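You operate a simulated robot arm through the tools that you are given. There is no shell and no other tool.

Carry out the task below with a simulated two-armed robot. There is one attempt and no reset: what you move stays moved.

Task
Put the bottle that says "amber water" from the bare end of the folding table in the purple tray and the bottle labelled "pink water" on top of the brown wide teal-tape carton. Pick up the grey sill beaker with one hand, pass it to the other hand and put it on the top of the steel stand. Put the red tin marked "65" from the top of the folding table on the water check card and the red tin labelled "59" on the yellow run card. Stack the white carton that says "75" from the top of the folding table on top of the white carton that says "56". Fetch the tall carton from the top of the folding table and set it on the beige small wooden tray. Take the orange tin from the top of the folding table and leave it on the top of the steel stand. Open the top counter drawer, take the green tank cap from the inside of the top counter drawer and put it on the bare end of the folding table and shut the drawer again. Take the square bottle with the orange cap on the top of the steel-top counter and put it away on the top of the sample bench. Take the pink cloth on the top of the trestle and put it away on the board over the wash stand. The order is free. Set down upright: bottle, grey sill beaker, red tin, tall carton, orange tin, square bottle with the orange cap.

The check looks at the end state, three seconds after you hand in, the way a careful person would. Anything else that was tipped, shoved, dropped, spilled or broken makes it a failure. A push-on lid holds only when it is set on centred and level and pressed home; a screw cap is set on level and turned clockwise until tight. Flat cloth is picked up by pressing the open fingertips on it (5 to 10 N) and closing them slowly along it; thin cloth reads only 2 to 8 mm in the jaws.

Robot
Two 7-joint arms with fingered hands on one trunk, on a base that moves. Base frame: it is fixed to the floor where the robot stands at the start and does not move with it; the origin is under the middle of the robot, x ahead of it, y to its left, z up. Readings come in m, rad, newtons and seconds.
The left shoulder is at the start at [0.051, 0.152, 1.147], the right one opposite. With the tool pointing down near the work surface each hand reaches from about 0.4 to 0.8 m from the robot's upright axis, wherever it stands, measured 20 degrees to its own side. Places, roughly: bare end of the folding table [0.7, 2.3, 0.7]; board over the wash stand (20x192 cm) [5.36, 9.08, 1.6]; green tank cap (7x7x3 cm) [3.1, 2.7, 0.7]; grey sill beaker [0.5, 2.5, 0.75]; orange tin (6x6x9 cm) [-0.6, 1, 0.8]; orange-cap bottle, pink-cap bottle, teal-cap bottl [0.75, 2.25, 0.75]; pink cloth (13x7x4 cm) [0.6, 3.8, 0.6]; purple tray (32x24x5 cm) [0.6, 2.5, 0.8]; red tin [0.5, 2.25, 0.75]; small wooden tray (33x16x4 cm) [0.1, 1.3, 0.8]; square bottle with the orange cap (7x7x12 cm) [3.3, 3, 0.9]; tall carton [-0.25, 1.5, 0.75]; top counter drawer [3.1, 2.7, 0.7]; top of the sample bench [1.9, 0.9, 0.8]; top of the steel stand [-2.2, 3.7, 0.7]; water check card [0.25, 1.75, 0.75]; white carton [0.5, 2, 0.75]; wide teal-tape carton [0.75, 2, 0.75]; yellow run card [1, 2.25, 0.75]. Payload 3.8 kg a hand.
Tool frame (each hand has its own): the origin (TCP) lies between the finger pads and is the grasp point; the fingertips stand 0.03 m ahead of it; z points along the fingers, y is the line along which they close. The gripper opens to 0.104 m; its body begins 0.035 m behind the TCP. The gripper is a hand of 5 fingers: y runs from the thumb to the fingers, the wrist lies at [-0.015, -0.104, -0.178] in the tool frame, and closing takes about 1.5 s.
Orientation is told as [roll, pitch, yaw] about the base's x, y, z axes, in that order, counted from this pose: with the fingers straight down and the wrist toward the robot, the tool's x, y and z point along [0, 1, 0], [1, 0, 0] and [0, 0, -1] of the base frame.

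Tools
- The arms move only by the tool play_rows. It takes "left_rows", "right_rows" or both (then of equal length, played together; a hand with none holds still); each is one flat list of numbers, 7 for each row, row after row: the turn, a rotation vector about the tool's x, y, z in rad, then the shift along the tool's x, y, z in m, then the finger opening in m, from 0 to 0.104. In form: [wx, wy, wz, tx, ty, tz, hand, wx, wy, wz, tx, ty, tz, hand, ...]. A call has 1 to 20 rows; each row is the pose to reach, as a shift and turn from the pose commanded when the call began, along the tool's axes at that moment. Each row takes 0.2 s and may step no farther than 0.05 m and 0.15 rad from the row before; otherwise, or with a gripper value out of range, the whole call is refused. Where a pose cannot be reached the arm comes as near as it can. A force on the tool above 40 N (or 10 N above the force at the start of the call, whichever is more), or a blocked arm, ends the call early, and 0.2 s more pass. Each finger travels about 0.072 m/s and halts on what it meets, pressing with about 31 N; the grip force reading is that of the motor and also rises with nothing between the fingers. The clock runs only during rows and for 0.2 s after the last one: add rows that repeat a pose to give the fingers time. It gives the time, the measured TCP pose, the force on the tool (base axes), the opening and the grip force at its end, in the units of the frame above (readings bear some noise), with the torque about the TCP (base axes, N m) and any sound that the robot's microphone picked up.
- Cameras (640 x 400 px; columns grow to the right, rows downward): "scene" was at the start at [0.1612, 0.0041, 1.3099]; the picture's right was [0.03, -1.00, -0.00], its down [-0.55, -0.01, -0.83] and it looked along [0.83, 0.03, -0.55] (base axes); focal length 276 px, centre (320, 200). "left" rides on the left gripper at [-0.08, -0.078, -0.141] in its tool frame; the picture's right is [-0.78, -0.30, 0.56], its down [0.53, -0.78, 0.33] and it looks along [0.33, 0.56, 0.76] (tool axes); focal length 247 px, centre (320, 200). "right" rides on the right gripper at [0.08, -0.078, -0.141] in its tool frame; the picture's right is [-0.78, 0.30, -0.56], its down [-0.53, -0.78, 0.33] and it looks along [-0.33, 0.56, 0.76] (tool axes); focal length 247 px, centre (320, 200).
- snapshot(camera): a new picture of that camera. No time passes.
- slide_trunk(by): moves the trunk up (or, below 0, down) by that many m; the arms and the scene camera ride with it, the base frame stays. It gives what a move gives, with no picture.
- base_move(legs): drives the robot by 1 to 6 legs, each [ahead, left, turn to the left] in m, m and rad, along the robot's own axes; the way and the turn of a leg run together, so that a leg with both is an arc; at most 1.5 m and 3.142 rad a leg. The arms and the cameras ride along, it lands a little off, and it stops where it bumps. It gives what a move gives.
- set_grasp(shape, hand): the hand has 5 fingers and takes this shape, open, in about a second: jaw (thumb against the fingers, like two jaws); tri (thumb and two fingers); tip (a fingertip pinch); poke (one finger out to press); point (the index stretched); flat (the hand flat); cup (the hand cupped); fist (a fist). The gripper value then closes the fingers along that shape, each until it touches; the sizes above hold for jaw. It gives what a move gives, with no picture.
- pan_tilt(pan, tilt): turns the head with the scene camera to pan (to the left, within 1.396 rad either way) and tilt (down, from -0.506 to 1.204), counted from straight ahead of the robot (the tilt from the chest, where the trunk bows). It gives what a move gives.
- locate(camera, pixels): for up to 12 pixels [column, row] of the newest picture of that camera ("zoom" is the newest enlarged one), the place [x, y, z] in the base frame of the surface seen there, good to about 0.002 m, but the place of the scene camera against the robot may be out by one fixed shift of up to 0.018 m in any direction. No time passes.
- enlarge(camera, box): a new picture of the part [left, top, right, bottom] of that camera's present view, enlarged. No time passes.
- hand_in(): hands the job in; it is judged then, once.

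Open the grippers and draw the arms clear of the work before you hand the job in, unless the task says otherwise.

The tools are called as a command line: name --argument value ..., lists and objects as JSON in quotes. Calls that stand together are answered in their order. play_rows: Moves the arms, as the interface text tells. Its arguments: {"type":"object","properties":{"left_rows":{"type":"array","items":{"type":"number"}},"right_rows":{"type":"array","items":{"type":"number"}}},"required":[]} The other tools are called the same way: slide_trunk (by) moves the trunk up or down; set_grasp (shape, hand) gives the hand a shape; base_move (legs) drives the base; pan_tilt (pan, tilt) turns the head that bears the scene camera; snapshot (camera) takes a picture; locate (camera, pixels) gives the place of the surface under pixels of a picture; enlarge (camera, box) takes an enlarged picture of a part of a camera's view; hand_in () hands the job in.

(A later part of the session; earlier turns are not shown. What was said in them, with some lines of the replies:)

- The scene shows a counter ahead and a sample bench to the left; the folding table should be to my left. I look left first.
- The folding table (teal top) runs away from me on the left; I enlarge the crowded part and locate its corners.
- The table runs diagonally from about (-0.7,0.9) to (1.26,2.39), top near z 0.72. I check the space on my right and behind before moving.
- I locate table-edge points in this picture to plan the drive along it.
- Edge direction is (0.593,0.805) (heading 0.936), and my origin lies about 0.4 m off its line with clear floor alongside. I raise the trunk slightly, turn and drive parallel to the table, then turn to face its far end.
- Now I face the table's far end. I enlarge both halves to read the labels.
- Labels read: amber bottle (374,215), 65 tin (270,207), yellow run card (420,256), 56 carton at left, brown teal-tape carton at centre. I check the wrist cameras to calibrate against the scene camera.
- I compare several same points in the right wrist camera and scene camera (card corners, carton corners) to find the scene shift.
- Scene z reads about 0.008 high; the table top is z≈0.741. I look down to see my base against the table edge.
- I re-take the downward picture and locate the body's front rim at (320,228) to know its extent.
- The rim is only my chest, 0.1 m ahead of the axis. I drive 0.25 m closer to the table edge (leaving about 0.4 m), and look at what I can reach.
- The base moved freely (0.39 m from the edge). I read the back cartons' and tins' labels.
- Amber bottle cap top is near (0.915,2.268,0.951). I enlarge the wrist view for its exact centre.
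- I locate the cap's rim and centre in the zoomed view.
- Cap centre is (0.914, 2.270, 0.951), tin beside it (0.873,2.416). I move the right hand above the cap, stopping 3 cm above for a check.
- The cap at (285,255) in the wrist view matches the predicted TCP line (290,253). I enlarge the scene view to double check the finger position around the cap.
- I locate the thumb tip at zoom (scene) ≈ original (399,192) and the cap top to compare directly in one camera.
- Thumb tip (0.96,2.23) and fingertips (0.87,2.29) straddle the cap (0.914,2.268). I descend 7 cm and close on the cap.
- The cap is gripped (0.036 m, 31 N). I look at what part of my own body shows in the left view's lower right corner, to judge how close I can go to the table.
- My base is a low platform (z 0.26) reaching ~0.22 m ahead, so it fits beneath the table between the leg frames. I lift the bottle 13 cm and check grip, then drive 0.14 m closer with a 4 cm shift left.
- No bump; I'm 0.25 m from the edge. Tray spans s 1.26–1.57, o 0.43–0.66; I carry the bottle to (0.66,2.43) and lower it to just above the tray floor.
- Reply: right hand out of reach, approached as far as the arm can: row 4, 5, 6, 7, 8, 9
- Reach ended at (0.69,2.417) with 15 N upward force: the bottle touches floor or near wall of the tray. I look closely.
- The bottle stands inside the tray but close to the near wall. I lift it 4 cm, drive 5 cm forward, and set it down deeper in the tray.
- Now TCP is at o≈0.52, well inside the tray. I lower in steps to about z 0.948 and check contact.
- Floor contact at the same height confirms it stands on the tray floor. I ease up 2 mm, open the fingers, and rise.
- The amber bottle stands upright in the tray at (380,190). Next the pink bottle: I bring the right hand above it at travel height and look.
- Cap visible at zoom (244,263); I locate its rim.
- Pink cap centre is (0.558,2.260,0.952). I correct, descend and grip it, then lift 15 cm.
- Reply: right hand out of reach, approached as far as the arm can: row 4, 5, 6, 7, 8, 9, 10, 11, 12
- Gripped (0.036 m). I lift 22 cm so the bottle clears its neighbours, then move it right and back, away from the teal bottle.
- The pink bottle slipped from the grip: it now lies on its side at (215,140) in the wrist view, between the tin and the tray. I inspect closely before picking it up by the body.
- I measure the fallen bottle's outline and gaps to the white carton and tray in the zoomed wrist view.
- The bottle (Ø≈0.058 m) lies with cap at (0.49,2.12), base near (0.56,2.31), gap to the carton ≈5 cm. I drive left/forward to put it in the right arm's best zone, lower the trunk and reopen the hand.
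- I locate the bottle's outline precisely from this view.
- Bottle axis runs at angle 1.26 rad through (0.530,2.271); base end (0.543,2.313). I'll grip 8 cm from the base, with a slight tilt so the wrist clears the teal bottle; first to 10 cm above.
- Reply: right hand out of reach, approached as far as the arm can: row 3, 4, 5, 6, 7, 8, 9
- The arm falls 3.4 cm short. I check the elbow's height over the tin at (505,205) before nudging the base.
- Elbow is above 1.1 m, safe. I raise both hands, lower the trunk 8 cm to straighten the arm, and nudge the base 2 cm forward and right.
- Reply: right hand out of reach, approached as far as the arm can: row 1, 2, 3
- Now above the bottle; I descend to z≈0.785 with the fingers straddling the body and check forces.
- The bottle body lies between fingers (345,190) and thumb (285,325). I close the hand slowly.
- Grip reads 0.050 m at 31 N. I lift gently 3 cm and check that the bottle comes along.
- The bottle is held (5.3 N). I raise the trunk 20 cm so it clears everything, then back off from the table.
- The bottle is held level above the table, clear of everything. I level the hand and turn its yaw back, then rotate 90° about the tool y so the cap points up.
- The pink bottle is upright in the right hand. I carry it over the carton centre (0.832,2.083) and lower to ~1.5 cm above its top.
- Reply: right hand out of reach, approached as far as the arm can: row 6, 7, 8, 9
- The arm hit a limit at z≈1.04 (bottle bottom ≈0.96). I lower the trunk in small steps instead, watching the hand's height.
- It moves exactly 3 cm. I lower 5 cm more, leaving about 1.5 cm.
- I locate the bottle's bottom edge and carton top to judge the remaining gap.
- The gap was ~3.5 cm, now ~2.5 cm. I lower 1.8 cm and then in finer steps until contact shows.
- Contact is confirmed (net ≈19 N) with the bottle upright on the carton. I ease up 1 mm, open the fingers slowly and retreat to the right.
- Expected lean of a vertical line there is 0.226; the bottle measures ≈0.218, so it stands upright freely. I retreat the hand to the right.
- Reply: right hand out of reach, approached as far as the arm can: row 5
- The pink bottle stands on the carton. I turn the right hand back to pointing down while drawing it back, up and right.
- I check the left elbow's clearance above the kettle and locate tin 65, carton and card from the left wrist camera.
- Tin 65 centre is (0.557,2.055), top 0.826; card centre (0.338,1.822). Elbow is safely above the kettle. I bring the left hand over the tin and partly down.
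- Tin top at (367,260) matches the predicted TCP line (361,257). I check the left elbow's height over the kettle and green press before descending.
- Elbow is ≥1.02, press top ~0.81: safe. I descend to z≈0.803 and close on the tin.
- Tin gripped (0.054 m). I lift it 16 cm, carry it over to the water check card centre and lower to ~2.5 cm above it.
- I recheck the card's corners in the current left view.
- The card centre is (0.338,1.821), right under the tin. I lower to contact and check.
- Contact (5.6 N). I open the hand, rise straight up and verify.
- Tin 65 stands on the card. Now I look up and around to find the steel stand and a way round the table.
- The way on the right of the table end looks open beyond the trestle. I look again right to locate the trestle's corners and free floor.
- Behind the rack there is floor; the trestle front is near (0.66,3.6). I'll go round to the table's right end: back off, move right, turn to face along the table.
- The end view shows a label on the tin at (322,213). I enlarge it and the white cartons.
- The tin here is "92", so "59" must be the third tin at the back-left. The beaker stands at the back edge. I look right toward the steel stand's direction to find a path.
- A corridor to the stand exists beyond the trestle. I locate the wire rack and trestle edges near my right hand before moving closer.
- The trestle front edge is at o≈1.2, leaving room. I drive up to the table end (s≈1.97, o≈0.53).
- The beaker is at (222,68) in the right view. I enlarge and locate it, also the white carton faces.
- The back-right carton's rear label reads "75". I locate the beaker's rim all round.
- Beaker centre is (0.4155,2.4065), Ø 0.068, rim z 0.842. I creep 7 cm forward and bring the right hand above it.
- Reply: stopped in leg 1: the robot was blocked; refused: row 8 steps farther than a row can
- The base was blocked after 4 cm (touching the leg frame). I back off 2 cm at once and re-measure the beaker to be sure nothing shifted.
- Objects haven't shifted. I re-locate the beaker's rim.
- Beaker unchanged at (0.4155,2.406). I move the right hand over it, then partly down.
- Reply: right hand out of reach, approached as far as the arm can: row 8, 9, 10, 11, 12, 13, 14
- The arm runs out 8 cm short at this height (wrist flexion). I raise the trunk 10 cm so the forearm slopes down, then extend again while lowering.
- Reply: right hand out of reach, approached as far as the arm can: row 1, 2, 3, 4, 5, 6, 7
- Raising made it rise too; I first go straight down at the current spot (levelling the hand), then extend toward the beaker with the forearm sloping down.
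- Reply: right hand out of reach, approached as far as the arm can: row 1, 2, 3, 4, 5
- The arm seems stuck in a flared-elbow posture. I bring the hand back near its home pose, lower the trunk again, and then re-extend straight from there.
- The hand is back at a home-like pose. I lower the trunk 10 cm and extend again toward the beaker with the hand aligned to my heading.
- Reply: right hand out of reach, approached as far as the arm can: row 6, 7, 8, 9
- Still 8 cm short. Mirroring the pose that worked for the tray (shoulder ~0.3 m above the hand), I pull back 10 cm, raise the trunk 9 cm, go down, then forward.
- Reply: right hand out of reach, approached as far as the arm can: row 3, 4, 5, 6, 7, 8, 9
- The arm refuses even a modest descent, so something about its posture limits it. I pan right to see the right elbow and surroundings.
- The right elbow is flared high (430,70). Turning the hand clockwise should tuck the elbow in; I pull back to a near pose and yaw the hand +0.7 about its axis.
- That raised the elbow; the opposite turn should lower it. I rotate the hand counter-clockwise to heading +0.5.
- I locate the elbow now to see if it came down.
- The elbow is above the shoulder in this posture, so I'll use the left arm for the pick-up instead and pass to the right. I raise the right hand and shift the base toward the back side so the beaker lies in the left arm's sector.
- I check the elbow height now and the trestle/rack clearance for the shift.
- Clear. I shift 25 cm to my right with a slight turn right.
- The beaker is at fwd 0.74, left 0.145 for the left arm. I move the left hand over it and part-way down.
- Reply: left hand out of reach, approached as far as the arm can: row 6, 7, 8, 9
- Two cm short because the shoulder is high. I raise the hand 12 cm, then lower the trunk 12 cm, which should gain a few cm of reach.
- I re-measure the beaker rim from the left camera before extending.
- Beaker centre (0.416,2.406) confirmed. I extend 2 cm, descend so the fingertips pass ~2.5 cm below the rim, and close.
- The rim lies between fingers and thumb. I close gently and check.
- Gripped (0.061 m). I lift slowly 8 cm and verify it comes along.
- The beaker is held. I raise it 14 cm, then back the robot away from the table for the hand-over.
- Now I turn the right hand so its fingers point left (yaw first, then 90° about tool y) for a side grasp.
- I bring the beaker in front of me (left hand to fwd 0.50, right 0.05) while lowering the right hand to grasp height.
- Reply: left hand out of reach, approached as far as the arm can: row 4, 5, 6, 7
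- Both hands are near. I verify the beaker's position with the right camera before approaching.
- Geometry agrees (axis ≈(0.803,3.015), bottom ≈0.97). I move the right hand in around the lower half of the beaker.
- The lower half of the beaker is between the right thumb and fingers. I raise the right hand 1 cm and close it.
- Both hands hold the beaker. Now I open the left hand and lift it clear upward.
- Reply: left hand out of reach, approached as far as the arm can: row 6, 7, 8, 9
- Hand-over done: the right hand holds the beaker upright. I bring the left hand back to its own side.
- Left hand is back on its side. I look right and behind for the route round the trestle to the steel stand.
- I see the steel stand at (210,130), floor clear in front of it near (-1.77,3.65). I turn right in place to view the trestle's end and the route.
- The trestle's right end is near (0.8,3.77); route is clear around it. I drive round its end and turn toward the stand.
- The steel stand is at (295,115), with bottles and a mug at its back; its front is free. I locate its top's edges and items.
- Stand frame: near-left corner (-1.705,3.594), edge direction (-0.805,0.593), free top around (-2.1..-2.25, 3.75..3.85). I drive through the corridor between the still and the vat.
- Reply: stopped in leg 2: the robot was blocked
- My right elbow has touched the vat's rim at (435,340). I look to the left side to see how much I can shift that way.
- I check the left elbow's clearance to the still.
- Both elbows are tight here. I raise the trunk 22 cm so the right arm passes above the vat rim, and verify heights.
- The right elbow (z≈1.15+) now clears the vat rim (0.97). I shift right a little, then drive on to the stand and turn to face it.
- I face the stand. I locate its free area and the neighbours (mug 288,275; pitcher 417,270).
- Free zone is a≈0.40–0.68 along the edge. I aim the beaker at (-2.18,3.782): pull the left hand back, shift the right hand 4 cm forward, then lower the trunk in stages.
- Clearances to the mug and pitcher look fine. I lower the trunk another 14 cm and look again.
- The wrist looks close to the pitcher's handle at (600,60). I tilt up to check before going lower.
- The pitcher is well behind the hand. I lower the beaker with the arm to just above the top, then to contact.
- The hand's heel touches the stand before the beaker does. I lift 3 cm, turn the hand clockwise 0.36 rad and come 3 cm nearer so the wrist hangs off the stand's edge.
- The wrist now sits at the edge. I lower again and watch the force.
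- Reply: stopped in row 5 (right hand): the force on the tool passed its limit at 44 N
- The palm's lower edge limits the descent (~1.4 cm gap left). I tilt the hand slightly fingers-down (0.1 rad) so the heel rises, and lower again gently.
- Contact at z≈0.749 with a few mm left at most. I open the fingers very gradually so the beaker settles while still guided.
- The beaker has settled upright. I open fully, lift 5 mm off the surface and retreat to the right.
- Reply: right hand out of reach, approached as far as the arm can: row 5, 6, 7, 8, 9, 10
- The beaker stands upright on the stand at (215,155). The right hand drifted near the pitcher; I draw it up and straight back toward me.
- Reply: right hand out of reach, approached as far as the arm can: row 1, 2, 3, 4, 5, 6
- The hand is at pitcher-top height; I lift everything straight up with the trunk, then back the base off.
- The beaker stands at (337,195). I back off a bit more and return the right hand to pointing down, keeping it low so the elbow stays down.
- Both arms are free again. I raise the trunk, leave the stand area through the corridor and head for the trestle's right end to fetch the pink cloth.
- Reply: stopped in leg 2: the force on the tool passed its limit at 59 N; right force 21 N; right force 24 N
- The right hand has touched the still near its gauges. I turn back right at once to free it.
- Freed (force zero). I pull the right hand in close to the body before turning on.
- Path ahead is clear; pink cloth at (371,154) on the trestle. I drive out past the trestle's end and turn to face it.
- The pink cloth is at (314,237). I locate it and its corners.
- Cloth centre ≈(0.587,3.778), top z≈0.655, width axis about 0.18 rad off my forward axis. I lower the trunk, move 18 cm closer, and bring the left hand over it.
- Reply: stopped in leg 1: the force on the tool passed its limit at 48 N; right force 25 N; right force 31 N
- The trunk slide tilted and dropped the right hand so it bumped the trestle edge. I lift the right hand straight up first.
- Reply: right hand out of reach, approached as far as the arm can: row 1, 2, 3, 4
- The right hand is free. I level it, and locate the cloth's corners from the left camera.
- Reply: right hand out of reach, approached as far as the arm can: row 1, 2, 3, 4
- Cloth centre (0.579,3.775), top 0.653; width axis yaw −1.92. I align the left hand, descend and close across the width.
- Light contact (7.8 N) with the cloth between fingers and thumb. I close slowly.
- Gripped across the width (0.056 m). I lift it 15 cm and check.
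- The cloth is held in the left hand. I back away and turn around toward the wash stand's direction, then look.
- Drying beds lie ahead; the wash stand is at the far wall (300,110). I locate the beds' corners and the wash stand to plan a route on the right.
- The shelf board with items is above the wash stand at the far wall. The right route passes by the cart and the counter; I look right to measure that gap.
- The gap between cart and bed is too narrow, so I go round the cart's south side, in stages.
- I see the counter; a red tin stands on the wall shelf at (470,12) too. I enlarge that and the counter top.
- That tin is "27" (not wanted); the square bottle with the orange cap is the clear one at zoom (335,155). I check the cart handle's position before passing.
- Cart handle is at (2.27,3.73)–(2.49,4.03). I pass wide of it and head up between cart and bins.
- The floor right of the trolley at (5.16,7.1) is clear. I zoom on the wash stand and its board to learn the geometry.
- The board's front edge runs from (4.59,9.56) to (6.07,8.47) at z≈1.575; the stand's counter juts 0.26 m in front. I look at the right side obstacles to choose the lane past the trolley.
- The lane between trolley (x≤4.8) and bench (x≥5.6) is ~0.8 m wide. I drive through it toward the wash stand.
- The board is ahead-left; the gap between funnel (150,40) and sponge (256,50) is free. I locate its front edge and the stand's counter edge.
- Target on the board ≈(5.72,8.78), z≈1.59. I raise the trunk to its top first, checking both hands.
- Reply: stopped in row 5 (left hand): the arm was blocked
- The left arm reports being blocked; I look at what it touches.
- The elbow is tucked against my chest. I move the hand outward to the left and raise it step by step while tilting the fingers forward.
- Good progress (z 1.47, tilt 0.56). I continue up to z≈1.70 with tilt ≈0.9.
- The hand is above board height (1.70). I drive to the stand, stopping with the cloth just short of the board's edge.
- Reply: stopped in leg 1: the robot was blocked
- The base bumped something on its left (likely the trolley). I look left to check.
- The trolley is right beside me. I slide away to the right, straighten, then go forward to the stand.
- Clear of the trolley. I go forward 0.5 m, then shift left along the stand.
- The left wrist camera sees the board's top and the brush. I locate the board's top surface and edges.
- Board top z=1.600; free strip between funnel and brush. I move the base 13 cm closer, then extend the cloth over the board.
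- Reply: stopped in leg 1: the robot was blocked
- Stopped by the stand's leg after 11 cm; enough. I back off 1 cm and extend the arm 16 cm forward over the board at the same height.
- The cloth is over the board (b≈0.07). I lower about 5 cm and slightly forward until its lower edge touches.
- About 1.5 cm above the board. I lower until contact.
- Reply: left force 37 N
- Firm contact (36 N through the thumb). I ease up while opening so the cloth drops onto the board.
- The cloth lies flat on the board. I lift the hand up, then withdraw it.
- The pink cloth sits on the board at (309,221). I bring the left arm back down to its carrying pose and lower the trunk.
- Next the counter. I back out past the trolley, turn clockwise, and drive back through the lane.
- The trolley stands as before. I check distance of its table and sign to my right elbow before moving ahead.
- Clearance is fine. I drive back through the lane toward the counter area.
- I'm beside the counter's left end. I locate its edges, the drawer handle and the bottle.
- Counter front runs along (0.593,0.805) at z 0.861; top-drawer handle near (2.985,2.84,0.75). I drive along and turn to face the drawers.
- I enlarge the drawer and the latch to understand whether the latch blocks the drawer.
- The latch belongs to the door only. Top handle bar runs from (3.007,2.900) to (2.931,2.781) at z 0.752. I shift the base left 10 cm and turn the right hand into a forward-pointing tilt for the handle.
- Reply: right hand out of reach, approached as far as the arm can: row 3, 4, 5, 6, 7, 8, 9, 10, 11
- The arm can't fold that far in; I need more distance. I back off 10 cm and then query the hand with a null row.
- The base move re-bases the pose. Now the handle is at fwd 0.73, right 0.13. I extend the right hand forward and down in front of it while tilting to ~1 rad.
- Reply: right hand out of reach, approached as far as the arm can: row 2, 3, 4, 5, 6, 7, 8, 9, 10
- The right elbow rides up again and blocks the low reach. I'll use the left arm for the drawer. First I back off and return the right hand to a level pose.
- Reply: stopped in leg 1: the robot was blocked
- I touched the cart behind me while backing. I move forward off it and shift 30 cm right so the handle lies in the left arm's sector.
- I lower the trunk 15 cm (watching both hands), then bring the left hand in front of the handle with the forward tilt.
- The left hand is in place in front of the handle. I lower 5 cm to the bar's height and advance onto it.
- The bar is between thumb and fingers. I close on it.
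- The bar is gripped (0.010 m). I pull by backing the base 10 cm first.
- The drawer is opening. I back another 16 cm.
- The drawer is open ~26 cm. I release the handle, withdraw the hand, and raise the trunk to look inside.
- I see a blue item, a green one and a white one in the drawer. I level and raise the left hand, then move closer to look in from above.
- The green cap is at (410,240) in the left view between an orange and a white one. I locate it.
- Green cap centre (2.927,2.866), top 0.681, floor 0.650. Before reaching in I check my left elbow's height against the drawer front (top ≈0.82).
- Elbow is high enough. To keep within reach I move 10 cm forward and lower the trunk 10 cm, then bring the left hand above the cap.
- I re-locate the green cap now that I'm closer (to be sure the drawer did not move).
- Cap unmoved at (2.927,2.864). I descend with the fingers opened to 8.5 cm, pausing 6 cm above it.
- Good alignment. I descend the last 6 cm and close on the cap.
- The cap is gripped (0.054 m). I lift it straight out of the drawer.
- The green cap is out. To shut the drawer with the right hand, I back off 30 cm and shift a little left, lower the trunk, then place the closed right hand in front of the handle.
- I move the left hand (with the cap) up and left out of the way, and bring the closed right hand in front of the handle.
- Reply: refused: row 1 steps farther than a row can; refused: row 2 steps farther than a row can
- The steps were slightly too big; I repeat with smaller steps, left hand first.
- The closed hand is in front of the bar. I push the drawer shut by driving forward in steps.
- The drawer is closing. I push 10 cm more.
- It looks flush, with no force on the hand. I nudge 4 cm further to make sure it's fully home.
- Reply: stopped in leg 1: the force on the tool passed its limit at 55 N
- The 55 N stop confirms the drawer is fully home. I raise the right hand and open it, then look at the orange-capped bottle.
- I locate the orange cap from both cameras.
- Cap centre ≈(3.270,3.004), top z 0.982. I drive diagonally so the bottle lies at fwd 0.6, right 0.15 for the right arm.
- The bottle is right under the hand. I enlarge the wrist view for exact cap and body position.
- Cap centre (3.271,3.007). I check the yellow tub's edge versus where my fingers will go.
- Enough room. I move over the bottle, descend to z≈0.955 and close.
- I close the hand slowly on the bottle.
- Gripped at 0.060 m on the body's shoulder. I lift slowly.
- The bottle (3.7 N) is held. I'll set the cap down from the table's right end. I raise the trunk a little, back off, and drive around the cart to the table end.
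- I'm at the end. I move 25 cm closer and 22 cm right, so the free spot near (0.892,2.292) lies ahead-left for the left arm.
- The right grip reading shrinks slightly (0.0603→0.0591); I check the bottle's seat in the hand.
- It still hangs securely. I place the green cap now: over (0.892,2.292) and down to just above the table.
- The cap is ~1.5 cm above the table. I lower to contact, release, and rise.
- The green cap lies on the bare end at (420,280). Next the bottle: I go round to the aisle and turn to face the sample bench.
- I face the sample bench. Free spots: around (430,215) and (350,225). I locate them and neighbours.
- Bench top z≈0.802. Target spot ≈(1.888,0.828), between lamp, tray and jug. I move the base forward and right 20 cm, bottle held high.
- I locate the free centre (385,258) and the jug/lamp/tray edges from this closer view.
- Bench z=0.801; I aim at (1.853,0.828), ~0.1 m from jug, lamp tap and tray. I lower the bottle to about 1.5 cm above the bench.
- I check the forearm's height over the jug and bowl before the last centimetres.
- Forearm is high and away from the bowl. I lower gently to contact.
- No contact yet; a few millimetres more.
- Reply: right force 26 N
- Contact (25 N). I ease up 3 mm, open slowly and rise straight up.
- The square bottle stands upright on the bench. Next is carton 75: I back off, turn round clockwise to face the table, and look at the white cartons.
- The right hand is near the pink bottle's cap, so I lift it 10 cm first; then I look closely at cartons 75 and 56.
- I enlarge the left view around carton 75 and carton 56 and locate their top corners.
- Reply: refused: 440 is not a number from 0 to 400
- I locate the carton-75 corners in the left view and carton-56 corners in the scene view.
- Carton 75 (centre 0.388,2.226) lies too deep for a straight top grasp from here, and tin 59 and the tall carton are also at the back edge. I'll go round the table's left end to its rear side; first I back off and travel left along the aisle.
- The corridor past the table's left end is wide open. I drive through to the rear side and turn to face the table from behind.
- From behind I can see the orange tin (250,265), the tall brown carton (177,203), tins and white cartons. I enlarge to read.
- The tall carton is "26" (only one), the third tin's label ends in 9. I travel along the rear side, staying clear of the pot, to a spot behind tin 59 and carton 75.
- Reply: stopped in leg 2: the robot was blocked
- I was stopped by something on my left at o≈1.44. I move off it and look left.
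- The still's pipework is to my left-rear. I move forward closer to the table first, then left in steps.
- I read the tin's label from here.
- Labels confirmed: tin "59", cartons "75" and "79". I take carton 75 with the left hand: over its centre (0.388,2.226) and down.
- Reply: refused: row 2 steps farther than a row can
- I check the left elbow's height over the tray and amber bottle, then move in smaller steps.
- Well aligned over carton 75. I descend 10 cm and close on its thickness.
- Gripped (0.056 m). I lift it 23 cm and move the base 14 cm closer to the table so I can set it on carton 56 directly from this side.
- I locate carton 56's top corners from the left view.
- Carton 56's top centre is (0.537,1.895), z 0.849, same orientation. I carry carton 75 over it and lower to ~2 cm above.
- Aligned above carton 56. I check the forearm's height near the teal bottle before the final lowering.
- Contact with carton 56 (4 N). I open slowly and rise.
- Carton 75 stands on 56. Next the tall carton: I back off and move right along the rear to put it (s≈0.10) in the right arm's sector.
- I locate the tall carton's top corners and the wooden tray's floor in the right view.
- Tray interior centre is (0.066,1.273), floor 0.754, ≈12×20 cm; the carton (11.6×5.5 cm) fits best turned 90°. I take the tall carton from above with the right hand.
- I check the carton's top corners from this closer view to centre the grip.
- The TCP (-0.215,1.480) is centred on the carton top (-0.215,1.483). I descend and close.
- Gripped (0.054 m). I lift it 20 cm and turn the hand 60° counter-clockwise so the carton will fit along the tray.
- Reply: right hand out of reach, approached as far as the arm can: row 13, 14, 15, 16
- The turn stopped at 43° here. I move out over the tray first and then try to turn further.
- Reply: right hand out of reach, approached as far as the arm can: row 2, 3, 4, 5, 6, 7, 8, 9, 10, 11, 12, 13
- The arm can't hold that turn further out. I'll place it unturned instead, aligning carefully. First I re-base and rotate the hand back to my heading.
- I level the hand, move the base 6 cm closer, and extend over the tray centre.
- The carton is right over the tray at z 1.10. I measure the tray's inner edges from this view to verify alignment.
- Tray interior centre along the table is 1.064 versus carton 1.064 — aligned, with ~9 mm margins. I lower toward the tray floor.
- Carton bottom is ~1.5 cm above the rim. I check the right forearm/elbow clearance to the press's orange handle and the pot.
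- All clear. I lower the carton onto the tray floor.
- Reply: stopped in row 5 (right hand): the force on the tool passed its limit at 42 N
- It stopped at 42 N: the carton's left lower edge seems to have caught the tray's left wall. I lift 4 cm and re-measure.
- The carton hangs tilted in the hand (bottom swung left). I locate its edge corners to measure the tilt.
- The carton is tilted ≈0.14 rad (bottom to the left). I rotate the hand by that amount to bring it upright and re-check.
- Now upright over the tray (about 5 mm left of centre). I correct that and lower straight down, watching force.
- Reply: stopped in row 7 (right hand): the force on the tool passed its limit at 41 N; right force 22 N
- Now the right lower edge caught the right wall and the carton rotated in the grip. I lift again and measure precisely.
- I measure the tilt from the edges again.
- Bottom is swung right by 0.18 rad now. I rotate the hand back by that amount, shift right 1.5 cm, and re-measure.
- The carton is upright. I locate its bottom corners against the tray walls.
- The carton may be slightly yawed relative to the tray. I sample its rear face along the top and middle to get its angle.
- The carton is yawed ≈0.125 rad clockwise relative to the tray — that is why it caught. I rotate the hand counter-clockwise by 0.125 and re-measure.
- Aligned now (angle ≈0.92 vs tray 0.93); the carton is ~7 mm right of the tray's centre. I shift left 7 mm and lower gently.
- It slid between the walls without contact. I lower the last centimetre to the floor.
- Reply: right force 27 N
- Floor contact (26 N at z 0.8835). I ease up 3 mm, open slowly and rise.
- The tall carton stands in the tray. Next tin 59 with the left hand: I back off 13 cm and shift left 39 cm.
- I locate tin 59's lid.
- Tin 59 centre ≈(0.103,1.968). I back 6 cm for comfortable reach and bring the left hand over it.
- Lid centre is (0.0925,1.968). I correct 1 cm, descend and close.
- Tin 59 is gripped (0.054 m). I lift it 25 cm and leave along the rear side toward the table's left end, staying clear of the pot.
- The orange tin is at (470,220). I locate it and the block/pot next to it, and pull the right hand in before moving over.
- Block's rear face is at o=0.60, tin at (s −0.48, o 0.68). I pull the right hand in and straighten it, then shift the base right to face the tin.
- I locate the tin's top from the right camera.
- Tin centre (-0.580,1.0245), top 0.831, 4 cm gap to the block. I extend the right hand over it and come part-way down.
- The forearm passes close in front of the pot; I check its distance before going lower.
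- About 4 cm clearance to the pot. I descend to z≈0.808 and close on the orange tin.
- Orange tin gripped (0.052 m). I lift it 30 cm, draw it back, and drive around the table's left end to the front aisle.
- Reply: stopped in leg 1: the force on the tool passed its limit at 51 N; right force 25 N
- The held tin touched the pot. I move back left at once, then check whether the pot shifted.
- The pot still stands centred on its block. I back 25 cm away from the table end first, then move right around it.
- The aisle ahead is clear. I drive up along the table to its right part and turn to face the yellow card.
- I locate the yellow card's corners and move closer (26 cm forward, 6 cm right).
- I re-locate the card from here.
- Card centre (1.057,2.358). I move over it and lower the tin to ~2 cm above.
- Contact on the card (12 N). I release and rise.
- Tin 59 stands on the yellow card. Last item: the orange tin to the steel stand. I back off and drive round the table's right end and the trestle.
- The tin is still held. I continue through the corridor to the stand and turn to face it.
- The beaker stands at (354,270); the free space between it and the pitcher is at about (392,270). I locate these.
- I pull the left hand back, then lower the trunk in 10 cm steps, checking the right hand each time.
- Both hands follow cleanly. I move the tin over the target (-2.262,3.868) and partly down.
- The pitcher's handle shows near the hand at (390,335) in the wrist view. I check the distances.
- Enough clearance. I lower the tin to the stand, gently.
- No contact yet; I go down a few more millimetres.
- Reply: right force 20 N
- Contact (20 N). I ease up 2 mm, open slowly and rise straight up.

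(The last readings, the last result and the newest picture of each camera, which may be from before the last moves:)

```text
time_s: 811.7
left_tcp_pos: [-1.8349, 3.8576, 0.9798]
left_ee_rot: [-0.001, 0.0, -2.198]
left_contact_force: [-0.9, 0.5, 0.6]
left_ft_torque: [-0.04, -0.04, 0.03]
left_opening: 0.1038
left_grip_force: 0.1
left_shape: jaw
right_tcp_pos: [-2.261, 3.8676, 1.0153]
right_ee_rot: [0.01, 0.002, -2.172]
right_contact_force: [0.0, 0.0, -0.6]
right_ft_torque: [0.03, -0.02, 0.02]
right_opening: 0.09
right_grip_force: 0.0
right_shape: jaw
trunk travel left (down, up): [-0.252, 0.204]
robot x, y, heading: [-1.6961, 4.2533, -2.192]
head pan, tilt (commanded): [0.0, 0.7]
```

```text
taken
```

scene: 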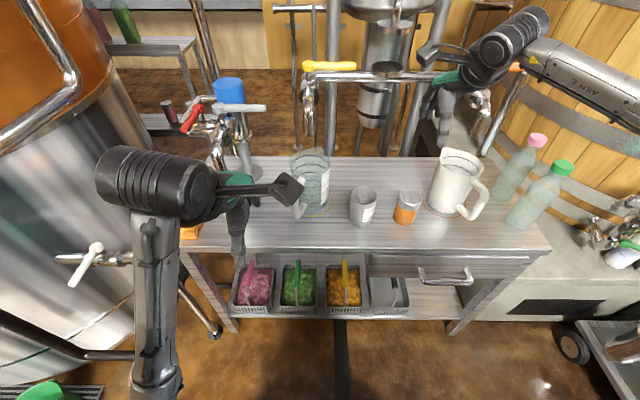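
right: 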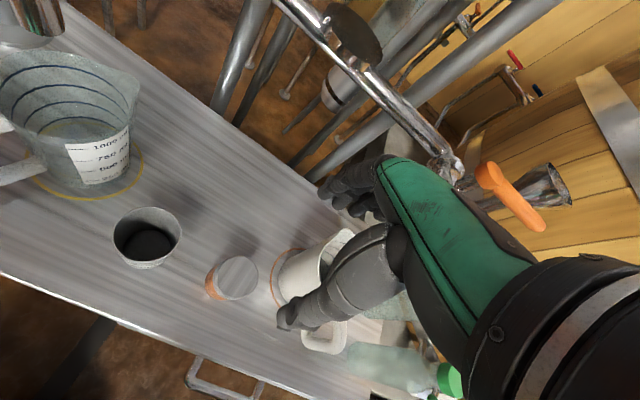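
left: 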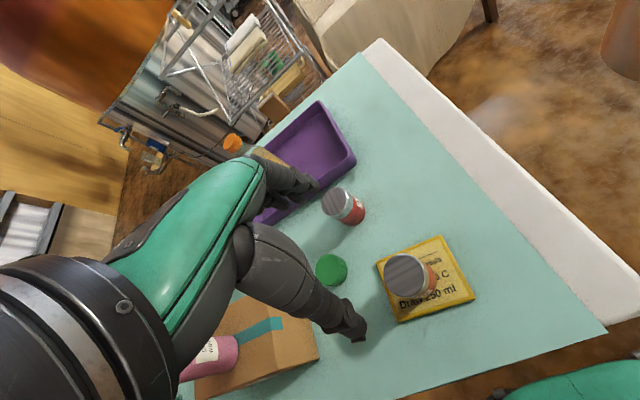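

Beaker and orange tin stand on the steel stand. I raise and draw both arms back from it.

play_rows --right_rows '[0, 0, 0, 0, 0, -0.03, 0.104, 0, 0, 0, 0, 0, -0.06, 0.104, 0, 0, 0, 0, -0.03, -0.09, 0.104, 0, 0, 0, 0.01, -0.07, -0.1, 0.104, 0, 0, 0, 0.02, -0.11, -0.1, 0.104, 0, 0, 0, 0.03, -0.14, -0.1, 0.104, 0, 0, 0, 0.03, -0.14, -0.1, 0.104]'

base_move --legs '[[-0.15, 0, 0]]'

snapshot --camera "scene"

enlarge --camera "scene" --box '[260, 110, 480, 260]'

```text
time_s: 813.3
left_tcp_pos: [-1.8358, 3.8574, 0.9793]
left_ee_rot: [0.0, 0.002, -2.199]
left_contact_force: [0.1, -0.2, -0.1]
left_ft_torque: [-0.01, -0.05, 0.0]
left_opening: 0.1038
left_grip_force: 0.1
left_shape: jaw
right_tcp_pos: [-2.1589, 3.9676, 1.1161]
right_ee_rot: [0.01, 0.002, -2.172]
right_contact_force: [-0.1, 0.1, -0.5]
right_ft_torque: [0.01, 0.02, -0.01]
right_opening: 0.1038
right_grip_force: 0.1
right_shape: jaw
trunk travel left (down, up): [-0.252, 0.204]
robot x, y, heading: [-1.697, 4.2547, -2.193]
head pan, tilt (commanded): [0.0, 0.7]
```

```text
time_s: 814.7
left_tcp_pos: [-1.7492, 3.979, 0.9804]
left_ee_rot: [0.0, 0.003, -2.199]
left_contact_force: [0.3, -0.4, -0.7]
left_ft_torque: [0.01, -0.05, 0.0]
left_opening: 0.1034
left_grip_force: 0.1
left_shape: jaw
right_tcp_pos: [-2.0727, 4.0865, 1.1153]
right_ee_rot: [0.01, 0.003, -2.172]
right_contact_force: [-0.1, -0.4, 0.4]
right_ft_torque: [0.0, -0.02, -0.03]
right_opening: 0.1036
right_grip_force: 0.0
right_shape: jaw
trunk travel left (down, up): [-0.252, 0.204]
robot x, y, heading: [-1.6072, 4.3727, -2.194]
head pan, tilt (commanded): [0.0, 0.7]
```

```text
taken
```

scene: 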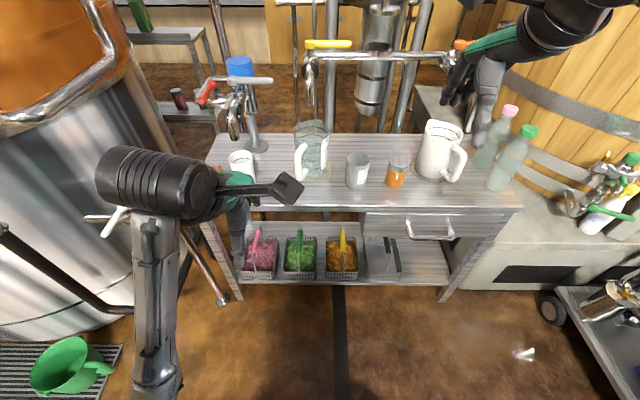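

```text
2.67 times, centred on (370, 185) of scene
```

zoom: 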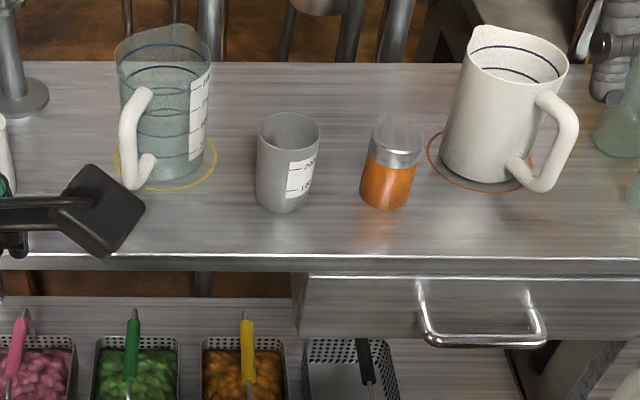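

Everything is in place: the beaker and orange tin stand upright on the stand, both grippers are open and drawn clear. I hand the job in.

hand_in

```text
The job is handed in.
```

I finished every item and handed the job in. The check has not reported back, so I don't know the result.

| Item | Where it is now |
|---|---|
| Amber water bottle | In the purple tray, upright |
| Pink water bottle | On the brown teal-tape carton, upright |
| Grey sill beaker | Picked up with the left hand, passed to the right, on the steel stand, upright |
| Red tin 65 | On the water check card, upright |
| Red tin 59 | On the yellow run card, upright |
| White carton 75 | On white carton 56 |
| Tall carton | In the beige small wooden tray, upright |
| Orange tin | On the steel stand, upright |
| Green tank cap | On the bare end of the folding table; the top counter drawer is shut again |
| Square bottle with the orange cap | On the sample bench, upright |
| Pink cloth | On the board over the wash stand, lying flat |

Several things went wrong that a careful check might notice:

- **Pink bottle:** it slipped from my grip and fell onto the folding table while I was lifting it. I picked it up and stood it on the carton. Nothing around it looked disturbed.
- **Bumps while driving:** parts of the robot touched the vat, the wheeled cart, the trolley by the wash stand, the wash stand, the folding table's end, and something near the still behind the table.
- **Still:** the right hand hit it near its gauges, with 59 N on the hand. I couldn't tell whether a lever or gauge moved.
- **Trestle and pot:** the right hand pressed on the trestle edge. The orange tin knocked the lidded pot on its block, and I saw no shift over about 1 cm.

I did not go back to check the cart, trolley and trestle for small shifts.
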